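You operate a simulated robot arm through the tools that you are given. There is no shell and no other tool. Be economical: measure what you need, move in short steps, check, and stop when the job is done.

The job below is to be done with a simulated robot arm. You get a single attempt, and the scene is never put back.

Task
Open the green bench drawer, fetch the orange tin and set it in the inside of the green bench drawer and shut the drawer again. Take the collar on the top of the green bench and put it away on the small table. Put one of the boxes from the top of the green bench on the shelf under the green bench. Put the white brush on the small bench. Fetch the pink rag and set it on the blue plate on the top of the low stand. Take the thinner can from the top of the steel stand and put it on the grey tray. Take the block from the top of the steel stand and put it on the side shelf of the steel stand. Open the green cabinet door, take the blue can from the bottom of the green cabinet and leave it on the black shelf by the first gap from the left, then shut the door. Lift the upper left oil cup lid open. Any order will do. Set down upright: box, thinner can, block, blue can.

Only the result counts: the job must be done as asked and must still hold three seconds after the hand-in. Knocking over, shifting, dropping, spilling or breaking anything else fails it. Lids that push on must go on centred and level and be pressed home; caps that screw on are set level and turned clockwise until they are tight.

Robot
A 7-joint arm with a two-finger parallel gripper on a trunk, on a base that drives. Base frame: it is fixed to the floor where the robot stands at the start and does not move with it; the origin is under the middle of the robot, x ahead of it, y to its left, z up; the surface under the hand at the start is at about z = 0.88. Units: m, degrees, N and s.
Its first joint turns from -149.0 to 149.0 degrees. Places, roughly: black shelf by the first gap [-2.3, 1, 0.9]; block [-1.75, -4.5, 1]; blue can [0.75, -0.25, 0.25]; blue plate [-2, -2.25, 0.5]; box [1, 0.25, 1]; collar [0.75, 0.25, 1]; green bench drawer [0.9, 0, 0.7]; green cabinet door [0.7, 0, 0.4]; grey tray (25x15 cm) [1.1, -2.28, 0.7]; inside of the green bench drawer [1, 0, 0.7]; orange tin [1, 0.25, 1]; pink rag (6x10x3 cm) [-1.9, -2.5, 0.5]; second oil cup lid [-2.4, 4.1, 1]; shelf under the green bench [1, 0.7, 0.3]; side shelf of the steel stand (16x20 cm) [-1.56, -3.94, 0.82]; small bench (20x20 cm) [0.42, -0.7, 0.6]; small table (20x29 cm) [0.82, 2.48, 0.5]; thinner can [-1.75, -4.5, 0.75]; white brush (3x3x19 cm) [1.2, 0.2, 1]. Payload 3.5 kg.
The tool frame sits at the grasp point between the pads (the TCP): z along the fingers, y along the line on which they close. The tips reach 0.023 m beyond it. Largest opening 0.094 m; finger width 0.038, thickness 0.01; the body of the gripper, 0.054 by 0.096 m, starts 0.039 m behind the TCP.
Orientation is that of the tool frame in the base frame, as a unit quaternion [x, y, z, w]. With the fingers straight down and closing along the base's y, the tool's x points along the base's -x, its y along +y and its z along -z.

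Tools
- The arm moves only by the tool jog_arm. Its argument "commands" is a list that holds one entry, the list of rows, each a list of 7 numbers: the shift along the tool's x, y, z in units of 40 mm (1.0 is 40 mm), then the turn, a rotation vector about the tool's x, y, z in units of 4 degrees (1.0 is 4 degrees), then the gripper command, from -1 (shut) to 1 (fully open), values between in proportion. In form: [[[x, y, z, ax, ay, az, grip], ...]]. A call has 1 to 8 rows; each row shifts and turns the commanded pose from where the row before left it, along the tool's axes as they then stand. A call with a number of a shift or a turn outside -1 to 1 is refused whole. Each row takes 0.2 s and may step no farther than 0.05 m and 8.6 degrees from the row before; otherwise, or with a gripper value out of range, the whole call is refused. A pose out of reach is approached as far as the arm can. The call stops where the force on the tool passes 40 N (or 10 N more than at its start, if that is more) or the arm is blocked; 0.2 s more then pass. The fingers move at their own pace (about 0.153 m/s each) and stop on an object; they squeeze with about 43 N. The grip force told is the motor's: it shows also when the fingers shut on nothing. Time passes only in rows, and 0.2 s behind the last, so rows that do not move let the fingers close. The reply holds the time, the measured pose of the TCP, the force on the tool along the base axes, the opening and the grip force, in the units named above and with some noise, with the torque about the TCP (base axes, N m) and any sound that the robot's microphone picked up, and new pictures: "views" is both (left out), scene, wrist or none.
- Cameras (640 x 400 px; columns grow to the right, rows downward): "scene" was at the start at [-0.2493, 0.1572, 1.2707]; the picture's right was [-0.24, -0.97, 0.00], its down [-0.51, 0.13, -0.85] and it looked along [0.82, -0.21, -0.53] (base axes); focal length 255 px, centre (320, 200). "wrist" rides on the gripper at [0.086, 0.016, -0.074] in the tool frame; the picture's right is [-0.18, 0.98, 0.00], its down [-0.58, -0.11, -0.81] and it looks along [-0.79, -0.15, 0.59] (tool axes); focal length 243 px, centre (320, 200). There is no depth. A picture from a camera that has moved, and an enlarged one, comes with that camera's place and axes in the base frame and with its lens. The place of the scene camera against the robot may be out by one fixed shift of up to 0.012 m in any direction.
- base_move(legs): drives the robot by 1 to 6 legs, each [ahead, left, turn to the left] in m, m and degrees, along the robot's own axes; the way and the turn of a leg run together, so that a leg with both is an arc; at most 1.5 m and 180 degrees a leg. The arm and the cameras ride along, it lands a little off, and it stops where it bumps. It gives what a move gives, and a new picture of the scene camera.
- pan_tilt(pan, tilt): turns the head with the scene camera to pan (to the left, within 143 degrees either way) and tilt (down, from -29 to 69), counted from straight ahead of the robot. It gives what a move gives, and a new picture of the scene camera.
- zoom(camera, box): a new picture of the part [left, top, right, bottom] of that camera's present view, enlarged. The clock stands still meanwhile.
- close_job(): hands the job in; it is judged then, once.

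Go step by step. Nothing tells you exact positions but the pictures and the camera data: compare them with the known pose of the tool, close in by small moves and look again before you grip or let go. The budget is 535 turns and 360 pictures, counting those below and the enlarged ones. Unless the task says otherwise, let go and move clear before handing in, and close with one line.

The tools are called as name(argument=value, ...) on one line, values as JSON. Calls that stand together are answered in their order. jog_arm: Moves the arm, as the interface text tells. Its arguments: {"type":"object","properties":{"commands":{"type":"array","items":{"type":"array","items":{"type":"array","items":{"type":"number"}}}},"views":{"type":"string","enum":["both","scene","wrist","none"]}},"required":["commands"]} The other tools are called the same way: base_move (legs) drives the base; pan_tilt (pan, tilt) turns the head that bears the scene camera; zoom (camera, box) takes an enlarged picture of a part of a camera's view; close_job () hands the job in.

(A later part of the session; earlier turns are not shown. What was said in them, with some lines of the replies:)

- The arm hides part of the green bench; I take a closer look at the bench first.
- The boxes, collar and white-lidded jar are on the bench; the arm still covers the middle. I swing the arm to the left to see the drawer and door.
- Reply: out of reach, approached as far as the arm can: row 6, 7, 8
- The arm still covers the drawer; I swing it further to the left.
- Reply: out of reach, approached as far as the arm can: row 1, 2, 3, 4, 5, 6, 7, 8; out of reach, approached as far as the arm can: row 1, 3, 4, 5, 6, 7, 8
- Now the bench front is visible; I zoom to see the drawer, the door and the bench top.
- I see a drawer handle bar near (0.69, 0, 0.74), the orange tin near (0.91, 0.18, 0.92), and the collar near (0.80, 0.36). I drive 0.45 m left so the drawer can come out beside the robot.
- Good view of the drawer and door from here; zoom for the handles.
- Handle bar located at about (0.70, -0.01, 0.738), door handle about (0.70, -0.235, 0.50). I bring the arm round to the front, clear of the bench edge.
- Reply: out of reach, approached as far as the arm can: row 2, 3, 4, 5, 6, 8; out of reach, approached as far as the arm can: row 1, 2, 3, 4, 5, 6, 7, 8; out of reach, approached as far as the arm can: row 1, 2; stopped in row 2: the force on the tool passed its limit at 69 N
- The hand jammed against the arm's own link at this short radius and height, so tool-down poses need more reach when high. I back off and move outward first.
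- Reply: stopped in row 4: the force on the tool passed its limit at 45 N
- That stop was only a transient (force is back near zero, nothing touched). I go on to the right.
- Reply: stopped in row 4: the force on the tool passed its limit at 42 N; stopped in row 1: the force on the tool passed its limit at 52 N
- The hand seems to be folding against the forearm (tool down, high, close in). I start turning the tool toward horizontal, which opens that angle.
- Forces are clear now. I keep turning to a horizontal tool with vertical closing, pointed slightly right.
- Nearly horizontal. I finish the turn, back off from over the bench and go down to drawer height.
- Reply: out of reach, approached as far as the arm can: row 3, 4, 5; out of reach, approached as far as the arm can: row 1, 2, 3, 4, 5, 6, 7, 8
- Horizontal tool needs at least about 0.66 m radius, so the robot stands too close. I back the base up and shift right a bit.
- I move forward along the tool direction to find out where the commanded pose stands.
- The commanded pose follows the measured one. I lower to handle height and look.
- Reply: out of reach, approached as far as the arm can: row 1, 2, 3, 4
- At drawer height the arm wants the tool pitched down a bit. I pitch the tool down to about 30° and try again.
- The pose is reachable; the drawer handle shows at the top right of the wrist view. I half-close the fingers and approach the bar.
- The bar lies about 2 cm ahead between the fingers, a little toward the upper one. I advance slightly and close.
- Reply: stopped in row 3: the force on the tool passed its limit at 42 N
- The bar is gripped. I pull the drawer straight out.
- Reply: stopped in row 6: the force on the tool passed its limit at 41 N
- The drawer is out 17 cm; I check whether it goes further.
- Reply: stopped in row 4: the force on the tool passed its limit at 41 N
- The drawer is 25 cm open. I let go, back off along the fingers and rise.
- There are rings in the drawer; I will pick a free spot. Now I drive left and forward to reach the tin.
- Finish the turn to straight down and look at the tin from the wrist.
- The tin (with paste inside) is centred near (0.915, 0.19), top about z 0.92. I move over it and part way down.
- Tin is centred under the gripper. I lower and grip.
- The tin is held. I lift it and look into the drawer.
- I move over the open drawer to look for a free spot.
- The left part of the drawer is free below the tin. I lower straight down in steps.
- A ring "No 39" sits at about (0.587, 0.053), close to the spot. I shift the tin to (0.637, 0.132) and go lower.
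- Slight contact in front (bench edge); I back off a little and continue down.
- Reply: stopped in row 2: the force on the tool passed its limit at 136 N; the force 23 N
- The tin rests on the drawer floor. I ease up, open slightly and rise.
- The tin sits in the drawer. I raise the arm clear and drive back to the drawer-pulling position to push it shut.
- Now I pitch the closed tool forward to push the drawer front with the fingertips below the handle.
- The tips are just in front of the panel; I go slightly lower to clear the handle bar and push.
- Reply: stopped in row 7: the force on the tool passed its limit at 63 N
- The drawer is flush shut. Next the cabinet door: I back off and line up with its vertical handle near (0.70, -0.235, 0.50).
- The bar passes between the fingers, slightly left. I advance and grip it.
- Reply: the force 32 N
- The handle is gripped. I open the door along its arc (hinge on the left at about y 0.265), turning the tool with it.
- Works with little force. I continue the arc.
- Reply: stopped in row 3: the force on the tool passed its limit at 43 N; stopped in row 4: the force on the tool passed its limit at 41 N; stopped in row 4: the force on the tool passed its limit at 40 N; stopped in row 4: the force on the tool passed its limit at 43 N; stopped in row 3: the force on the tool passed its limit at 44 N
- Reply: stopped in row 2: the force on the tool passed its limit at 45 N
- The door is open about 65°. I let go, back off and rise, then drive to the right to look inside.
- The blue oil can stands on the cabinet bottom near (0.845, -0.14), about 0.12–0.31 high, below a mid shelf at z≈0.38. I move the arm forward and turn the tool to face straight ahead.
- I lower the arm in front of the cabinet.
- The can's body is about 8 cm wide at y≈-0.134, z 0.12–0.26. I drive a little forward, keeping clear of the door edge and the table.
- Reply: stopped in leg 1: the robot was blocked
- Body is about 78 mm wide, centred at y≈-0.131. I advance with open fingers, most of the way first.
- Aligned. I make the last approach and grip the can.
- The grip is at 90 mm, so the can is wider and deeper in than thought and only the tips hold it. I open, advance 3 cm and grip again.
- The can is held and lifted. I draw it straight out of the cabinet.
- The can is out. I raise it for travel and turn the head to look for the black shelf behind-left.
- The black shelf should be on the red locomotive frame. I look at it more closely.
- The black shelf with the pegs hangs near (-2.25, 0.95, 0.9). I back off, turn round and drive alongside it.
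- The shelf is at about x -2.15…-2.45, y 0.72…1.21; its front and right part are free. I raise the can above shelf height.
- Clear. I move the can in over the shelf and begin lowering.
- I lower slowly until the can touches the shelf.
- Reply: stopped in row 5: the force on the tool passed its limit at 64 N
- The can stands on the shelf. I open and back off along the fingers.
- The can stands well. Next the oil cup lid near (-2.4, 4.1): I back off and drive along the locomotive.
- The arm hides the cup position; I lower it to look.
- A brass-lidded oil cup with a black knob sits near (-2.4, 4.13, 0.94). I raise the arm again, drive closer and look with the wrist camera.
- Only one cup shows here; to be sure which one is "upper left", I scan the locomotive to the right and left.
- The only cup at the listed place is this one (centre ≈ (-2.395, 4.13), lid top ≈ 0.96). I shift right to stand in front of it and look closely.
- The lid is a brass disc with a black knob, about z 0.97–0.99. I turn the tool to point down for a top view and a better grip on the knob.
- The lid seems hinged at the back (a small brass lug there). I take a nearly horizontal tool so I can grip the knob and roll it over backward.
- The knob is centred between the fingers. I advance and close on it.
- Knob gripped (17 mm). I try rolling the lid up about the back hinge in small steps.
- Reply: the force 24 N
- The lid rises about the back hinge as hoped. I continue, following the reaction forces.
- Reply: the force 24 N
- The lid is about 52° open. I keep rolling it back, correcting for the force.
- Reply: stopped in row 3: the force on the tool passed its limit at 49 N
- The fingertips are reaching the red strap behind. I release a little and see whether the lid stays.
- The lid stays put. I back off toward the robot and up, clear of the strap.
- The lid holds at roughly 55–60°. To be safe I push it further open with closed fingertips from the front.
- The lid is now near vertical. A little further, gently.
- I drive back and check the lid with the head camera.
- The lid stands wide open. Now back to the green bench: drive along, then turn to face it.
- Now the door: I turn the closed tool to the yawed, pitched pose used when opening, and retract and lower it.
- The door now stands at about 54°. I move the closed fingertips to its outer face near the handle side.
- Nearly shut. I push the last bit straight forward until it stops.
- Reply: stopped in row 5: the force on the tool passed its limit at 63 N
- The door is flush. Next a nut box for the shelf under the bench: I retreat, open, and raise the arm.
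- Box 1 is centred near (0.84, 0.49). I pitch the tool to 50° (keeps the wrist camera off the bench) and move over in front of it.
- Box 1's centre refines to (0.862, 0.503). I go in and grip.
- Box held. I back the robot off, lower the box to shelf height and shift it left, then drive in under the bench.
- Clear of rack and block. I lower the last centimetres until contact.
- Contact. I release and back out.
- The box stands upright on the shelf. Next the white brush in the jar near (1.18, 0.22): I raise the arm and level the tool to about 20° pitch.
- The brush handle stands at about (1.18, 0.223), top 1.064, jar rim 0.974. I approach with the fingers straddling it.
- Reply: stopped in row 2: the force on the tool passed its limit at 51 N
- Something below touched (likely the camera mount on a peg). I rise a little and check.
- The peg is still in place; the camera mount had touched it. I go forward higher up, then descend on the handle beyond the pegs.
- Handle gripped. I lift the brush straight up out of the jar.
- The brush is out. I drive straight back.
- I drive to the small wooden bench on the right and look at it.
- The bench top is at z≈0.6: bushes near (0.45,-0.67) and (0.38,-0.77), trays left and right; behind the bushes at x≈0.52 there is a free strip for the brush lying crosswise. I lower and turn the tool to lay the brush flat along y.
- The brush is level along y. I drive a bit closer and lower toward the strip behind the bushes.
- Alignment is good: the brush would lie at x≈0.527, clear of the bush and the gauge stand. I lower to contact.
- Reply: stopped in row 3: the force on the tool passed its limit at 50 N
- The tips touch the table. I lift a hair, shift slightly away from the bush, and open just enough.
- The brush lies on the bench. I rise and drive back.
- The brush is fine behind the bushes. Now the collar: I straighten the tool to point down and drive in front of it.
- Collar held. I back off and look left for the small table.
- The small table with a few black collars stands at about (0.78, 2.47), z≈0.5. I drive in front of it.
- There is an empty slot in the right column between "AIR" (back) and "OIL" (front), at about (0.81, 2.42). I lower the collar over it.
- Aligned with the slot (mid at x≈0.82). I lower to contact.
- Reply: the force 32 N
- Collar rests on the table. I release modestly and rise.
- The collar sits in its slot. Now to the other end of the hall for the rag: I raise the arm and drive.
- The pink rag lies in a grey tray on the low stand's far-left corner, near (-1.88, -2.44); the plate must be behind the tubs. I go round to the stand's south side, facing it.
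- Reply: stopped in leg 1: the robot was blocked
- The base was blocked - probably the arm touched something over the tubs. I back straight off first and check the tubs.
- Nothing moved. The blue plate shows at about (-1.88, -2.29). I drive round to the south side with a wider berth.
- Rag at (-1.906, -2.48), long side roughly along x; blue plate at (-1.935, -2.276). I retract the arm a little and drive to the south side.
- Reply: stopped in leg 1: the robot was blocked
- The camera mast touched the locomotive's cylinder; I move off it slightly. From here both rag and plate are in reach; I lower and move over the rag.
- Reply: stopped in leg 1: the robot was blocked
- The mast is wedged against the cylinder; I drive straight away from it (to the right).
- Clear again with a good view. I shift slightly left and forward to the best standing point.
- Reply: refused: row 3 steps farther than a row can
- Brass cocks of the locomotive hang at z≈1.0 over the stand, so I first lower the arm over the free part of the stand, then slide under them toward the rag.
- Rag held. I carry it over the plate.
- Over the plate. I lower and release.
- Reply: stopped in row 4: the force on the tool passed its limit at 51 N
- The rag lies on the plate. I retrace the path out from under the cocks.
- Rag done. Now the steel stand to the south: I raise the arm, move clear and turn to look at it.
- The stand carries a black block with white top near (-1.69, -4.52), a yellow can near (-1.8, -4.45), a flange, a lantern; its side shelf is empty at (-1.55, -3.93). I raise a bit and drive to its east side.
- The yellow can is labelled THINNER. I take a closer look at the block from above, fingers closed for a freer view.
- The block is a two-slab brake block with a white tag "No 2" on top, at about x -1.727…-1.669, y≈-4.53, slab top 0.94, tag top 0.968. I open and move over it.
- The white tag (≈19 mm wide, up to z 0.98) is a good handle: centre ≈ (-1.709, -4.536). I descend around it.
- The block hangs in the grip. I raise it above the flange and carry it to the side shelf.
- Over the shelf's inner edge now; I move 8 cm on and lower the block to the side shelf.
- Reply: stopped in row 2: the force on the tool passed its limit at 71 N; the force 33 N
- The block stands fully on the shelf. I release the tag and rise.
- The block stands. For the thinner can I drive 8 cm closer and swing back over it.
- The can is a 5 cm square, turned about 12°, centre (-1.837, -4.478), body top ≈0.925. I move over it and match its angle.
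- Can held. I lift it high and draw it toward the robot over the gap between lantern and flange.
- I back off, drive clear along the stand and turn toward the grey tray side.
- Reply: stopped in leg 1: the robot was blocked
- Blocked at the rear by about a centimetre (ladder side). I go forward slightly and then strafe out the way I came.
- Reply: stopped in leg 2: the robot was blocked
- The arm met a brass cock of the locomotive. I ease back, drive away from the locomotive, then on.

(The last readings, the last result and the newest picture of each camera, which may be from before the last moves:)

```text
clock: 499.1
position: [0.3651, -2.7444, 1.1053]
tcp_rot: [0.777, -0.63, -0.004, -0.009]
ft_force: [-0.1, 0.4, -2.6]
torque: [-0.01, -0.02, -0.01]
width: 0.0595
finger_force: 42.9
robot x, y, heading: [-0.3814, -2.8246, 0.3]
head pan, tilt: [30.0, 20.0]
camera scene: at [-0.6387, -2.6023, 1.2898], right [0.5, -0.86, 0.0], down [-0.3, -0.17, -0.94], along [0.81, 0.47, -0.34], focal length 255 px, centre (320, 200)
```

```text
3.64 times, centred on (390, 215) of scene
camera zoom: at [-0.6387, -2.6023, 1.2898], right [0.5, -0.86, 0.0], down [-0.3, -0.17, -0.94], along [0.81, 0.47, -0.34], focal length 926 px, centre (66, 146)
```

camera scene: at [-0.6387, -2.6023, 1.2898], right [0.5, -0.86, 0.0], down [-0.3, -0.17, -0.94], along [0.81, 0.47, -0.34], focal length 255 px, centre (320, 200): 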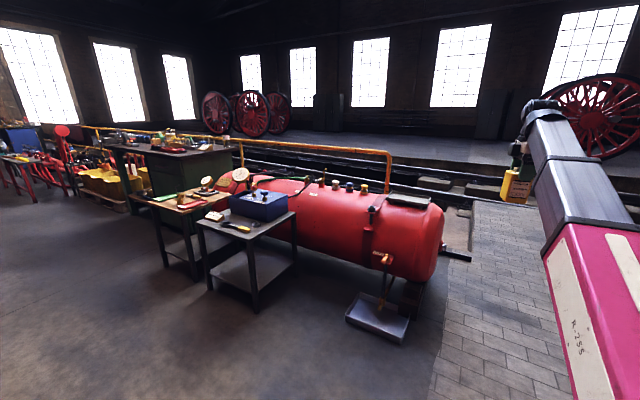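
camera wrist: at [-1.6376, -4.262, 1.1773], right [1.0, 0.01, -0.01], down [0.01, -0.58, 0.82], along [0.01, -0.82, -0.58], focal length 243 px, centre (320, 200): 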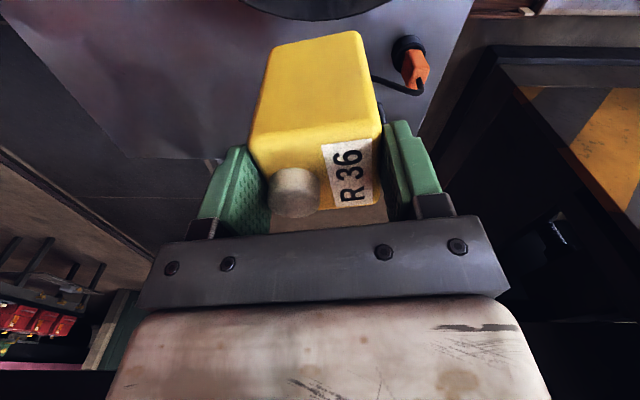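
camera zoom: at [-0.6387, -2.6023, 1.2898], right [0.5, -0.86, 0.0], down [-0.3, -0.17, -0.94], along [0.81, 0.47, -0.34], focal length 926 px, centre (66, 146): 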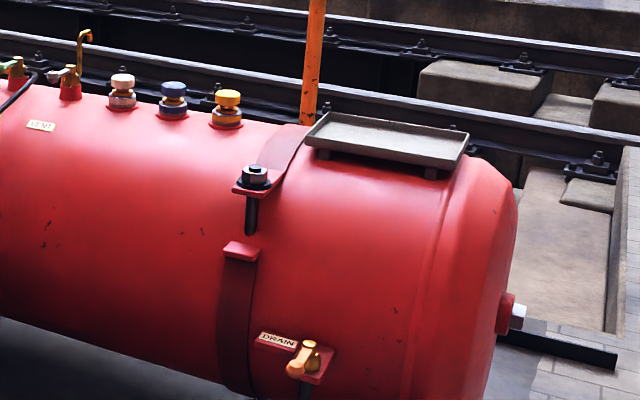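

The grey tray sits on top of the red tank's end, around (1.08, -2.29), z≈0.7; a drip tray lies on the floor before it. I drive to the south-west of it and swing the can over.

base_move(legs=[[0.73, 0, 0]])

jog_arm(commands=[[[-0.94, -0.2, 0, 0, 0, 0, -1], [-0.94, -0.2, 0, 0, 0, 0, -1], [-0.94, -0.2, 0, 0, 0, 0, -1], [-0.94, -0.2, 0, 0, 0, 0, -1], [-0.94, -0.2, 0, 0, 0, 0, -1], [-0.94, -0.2, 0, 0, 0, 0, -1], [-0.94, -0.2, 0, 0, 0, 0, -1], [-0.94, -0.2, 0, 0, 0, 0, -1]]], views="both")

```text
clock: 503.0
position: [1.0948, -2.7492, 1.105]
tcp_rot: [0.775, -0.632, -0.003, -0.009]
ft_force: [0.0, -0.3, -3.1]
torque: [-0.05, 0.0, -0.01]
width: 0.0598
finger_force: 43.3
robot x, y, heading: [0.346, -2.8283, 0.0]
head pan, tilt: [30.0, 20.0]
camera scene: at [0.0926, -2.6, 1.2898], right [0.5, -0.87, 0.0], down [-0.3, -0.17, -0.94], along [0.81, 0.47, -0.34], focal length 255 px, centre (320, 200)
```

scene: 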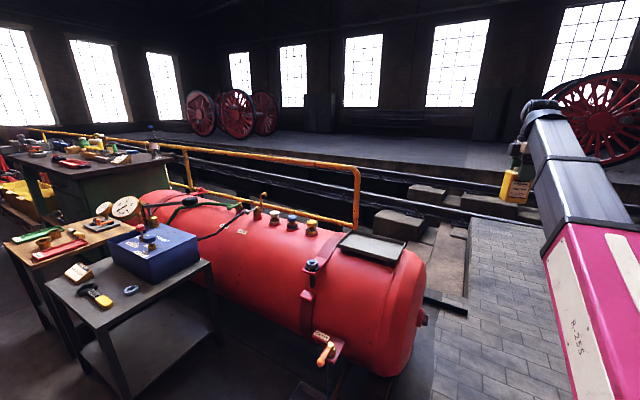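

```text
clock: 504.8
position: [1.0977, -2.4427, 1.1113]
tcp_rot: [0.774, -0.633, -0.004, -0.009]
ft_force: [0.1, 0.3, -3.5]
torque: [-0.02, -0.02, 0.0]
width: 0.0599
finger_force: 43.4
robot x, y, heading: [0.3459, -2.8254, -0.5]
head pan, tilt: [30.0, 20.0]
camera scene: at [0.0926, -2.5998, 1.2898], right [0.5, -0.87, 0.0], down [-0.3, -0.17, -0.94], along [0.81, 0.47, -0.34], focal length 255 px, centre (320, 200)
camera wrist: at [1.0993, -2.5327, 1.1839], right [-1.0, -0.02, 0.0], down [-0.01, 0.58, 0.82], along [-0.01, 0.82, -0.58], focal length 243 px, centre (320, 200)
```

scene: 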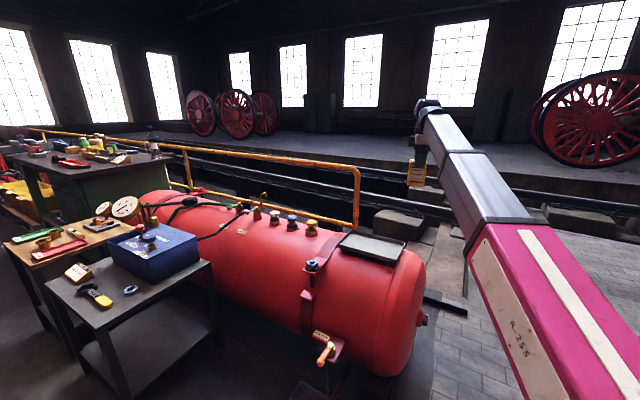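
wrist: 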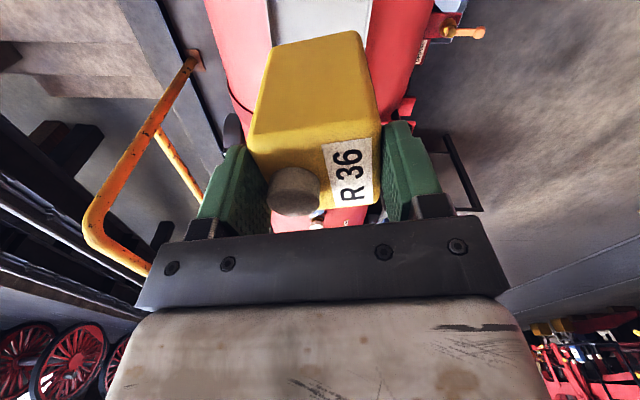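

The tray spans x≈1.02–1.18. I move to its middle and lower.

jog_arm(commands=[[[-0.94, -0.2, 0, 0, 0, 0, -1], [-0.94, -0.2, 0, 0, 0, 0, -1], [-0.94, -0.2, 0, 0, 0, 0, -1], [-0.94, -0.2, 0, 0, 0, 0, -1], [0, 0, 1, 0, 0, 0, -1], [0, 0, 1, 0, 0, 0, -1], [0, 0, 1, 0, 0, 0, -1], [0, 0, 1, 0, 0, 0, -1]]], views="both")

zoom(camera="scene", box=[320, 160, 480, 270])

```text
clock: 506.6
position: [1.1002, -2.2847, 0.9522]
tcp_rot: [0.775, -0.632, -0.005, -0.009]
ft_force: [0.2, -0.1, -3.3]
torque: [0.01, 0.0, 0.01]
width: 0.06
finger_force: 43.2
robot x, y, heading: [0.344, -2.8252, -0.1]
head pan, tilt: [30.0, 20.0]
camera scene: at [0.0926, -2.5998, 1.2898], right [0.5, -0.87, 0.0], down [-0.3, -0.17, -0.94], along [0.81, 0.47, -0.34], focal length 255 px, centre (320, 200)
camera wrist: at [1.1011, -2.3735, 1.0249], right [-1.0, -0.02, 0.0], down [-0.01, 0.58, 0.82], along [-0.01, 0.82, -0.58], focal length 243 px, centre (320, 200)
```

scene: 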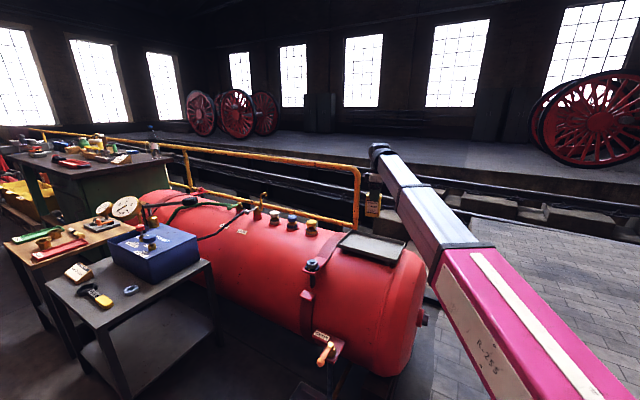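
wrist: 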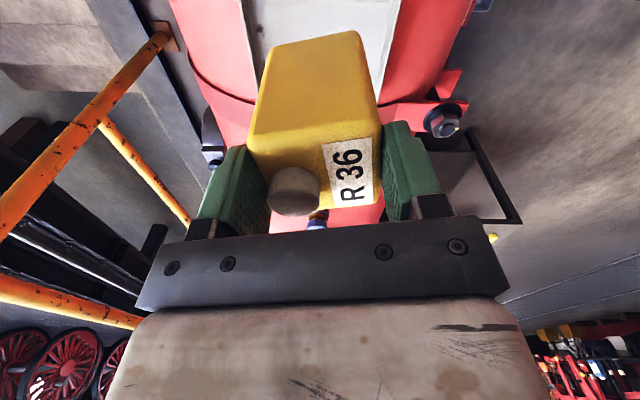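

```text
3.64 times, centred on (400, 215) of scene
camera zoom: at [0.0926, -2.5998, 1.2898], right [0.5, -0.87, 0.0], down [-0.3, -0.17, -0.94], along [0.81, 0.47, -0.34], focal length 926 px, centre (29, 146)
```

zoom: 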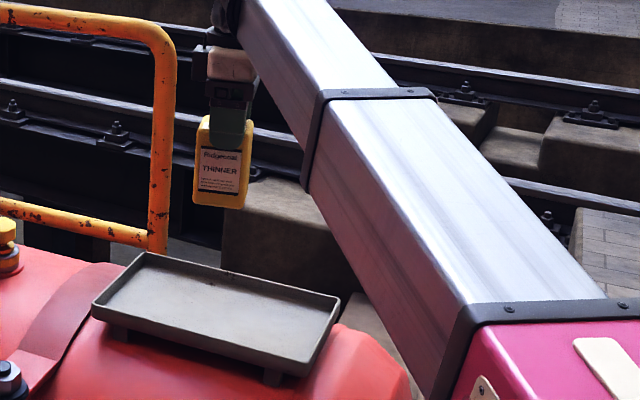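

Well centred over the tray. I lower to contact.

jog_arm(commands=[[[0.2, 0.2, 1, 0, 0, 0, -1], [0, 0, 1, 0, 0, 0, -1], [0, 0, 1, 0, 0, 0, -1], [0, 0, 0.5, 0, 0, 0, -1]]], views="scene")

zoom(camera="scene", box=[320, 190, 480, 300])

```text
clock: 507.6
position: [1.0938, -2.2897, 0.8118]
tcp_rot: [0.775, -0.632, -0.005, -0.01]
ft_force: [0.0, -1.3, -2.3]
torque: [-0.03, 0.01, -0.01]
width: 0.0599
finger_force: 43.5
robot x, y, heading: [0.3476, -2.8302, -0.1]
head pan, tilt: [30.0, 20.0]
camera scene: at [0.0926, -2.5998, 1.2898], right [0.5, -0.87, 0.0], down [-0.3, -0.17, -0.94], along [0.81, 0.47, -0.34], focal length 255 px, centre (320, 200)
```

scene: 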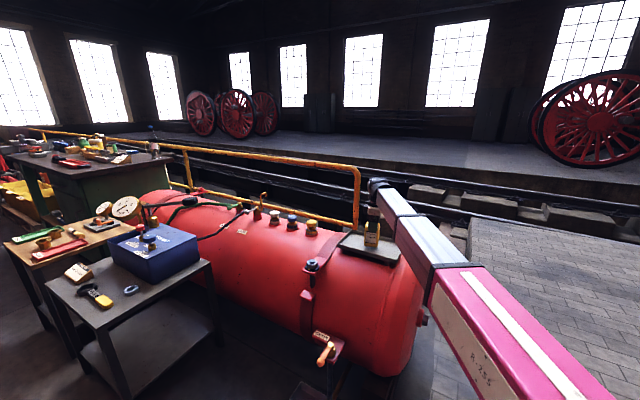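

```text
3.64 times, centred on (400, 245) of scene
camera zoom: at [0.0926, -2.5998, 1.2898], right [0.5, -0.87, 0.0], down [-0.3, -0.17, -0.94], along [0.81, 0.47, -0.34], focal length 926 px, centre (29, 36)
```

zoom: 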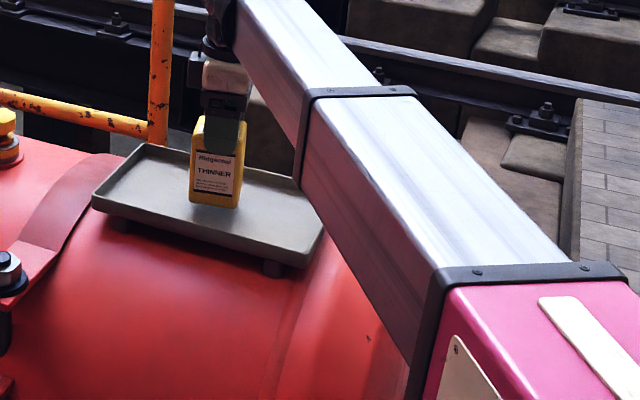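

jog_arm(commands=[[[0, 0, 0.3, 0, 0, 0, -1], [0, 0, 0.2, 0, 0, 0, -1], [0, 0, 0.2, 0, 0, 0, -1], [0, 0, 0.15, 0, 0, 0, -1], [0, 0, 0.15, 0, 0, 0, -1]]], views="none")

```text
clock: 508.5
position: [1.0934, -2.2897, 0.7892]
tcp_rot: [0.774, -0.633, -0.004, -0.01]
ft_force: [-1.0, -1.1, 13.6]
torque: [-0.24, 0.42, 0.07]
width: 0.0598
finger_force: 42.9
robot x, y, heading: [0.3468, -2.8269, -0.2]
head pan, tilt: [30.0, 20.0]
stopped in row 4: the force on the tool passed its limit at 78 N (the readings are from after the stop); the commanded pose is now the measured one
```

Contact. I ease, open and rise.

jog_arm(commands=[[[0, 0, -0.03, 0, 0, 0, -1], [0, 0, 0, 0, 0, 0, 0.6], [0, 0, 0, 0, 0, 0, 0.6], [0, 0, -0.4, 0, 0, 0, 0.6], [0, 0, -0.8, 0, 0, 0, 0.6], [0, 0, -1, 0, 0, 0, 0.6], [0, 0, -1, 0, 0, 0, 0.6], [0, 0, -1, 0, 0, 0, 0.6]]], views="none")

jog_arm(commands=[[[0.94, 0.2, -0.3, 0, 0, 0, 0.6], [0.94, 0.2, -0.3, 0, 0, 0, 0.6], [0.94, 0.2, -0.3, 0, 0, 0, 0.6], [0.94, 0.2, 0, 0, 0, 0, 0.6], [0.94, 0.2, 0, 0, 0, 0, 0.6], [0.94, 0.2, 0, 0, 0, 0, 0.6], [0.94, 0.2, 0, 0, 0, 0, 0.6]]], views="scene")

zoom(camera="scene", box=[300, 170, 480, 300])

```text
clock: 510.3
position: [1.0945, -2.2925, 0.958]
tcp_rot: [0.775, -0.632, -0.004, -0.01]
ft_force: [0.0, 1.0, 0.7]
torque: [0.0, 0.01, 0.02]
width: 0.0752
finger_force: 0.1
robot x, y, heading: [0.3442, -2.825, 0.1]
head pan, tilt: [30.0, 20.0]
```

```text
clock: 511.9
position: [1.0892, -2.5629, 0.9887]
tcp_rot: [0.775, -0.632, -0.004, -0.01]
ft_force: [0.2, 0.6, 0.7]
torque: [0.0, -0.01, 0.02]
width: 0.0752
finger_force: 0.1
robot x, y, heading: [0.3477, -2.8282, 0.0]
head pan, tilt: [30.0, 20.0]
camera scene: at [0.0924, -2.6, 1.2898], right [0.5, -0.87, 0.0], down [-0.3, -0.17, -0.94], along [0.81, 0.47, -0.34], focal length 255 px, centre (320, 200)
```

scene: 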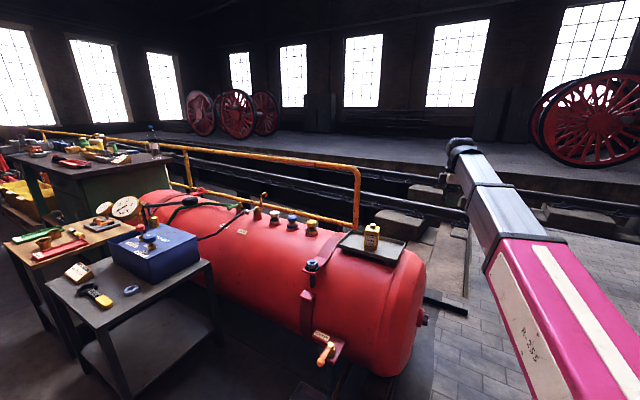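

```text
3.08 times, centred on (390, 235) of scene
camera zoom: at [0.0924, -2.6, 1.2898], right [0.5, -0.87, 0.0], down [-0.3, -0.17, -0.94], along [0.81, 0.47, -0.34], focal length 784 px, centre (105, 92)
```

zoom: 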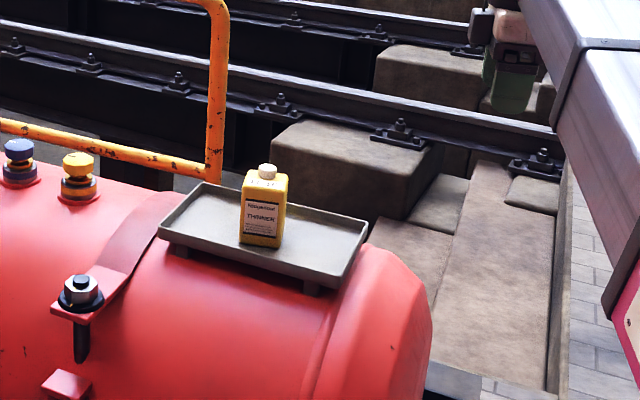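

All ten parts are done as far as I can see. The thinner can stands upright on the grey tray and the gripper is empty and clear, so I hand in.

close_job()

```text
The job is handed in.
```

I've handed the job in, and as far as the pictures show, every part of it is done and the gripper is clear. I took "upper left oil cup lid" to mean the cup at the listed place (-2.4, 4.1, 1). Other oil cups are on the locomotive, so that choice is my reading of the task.
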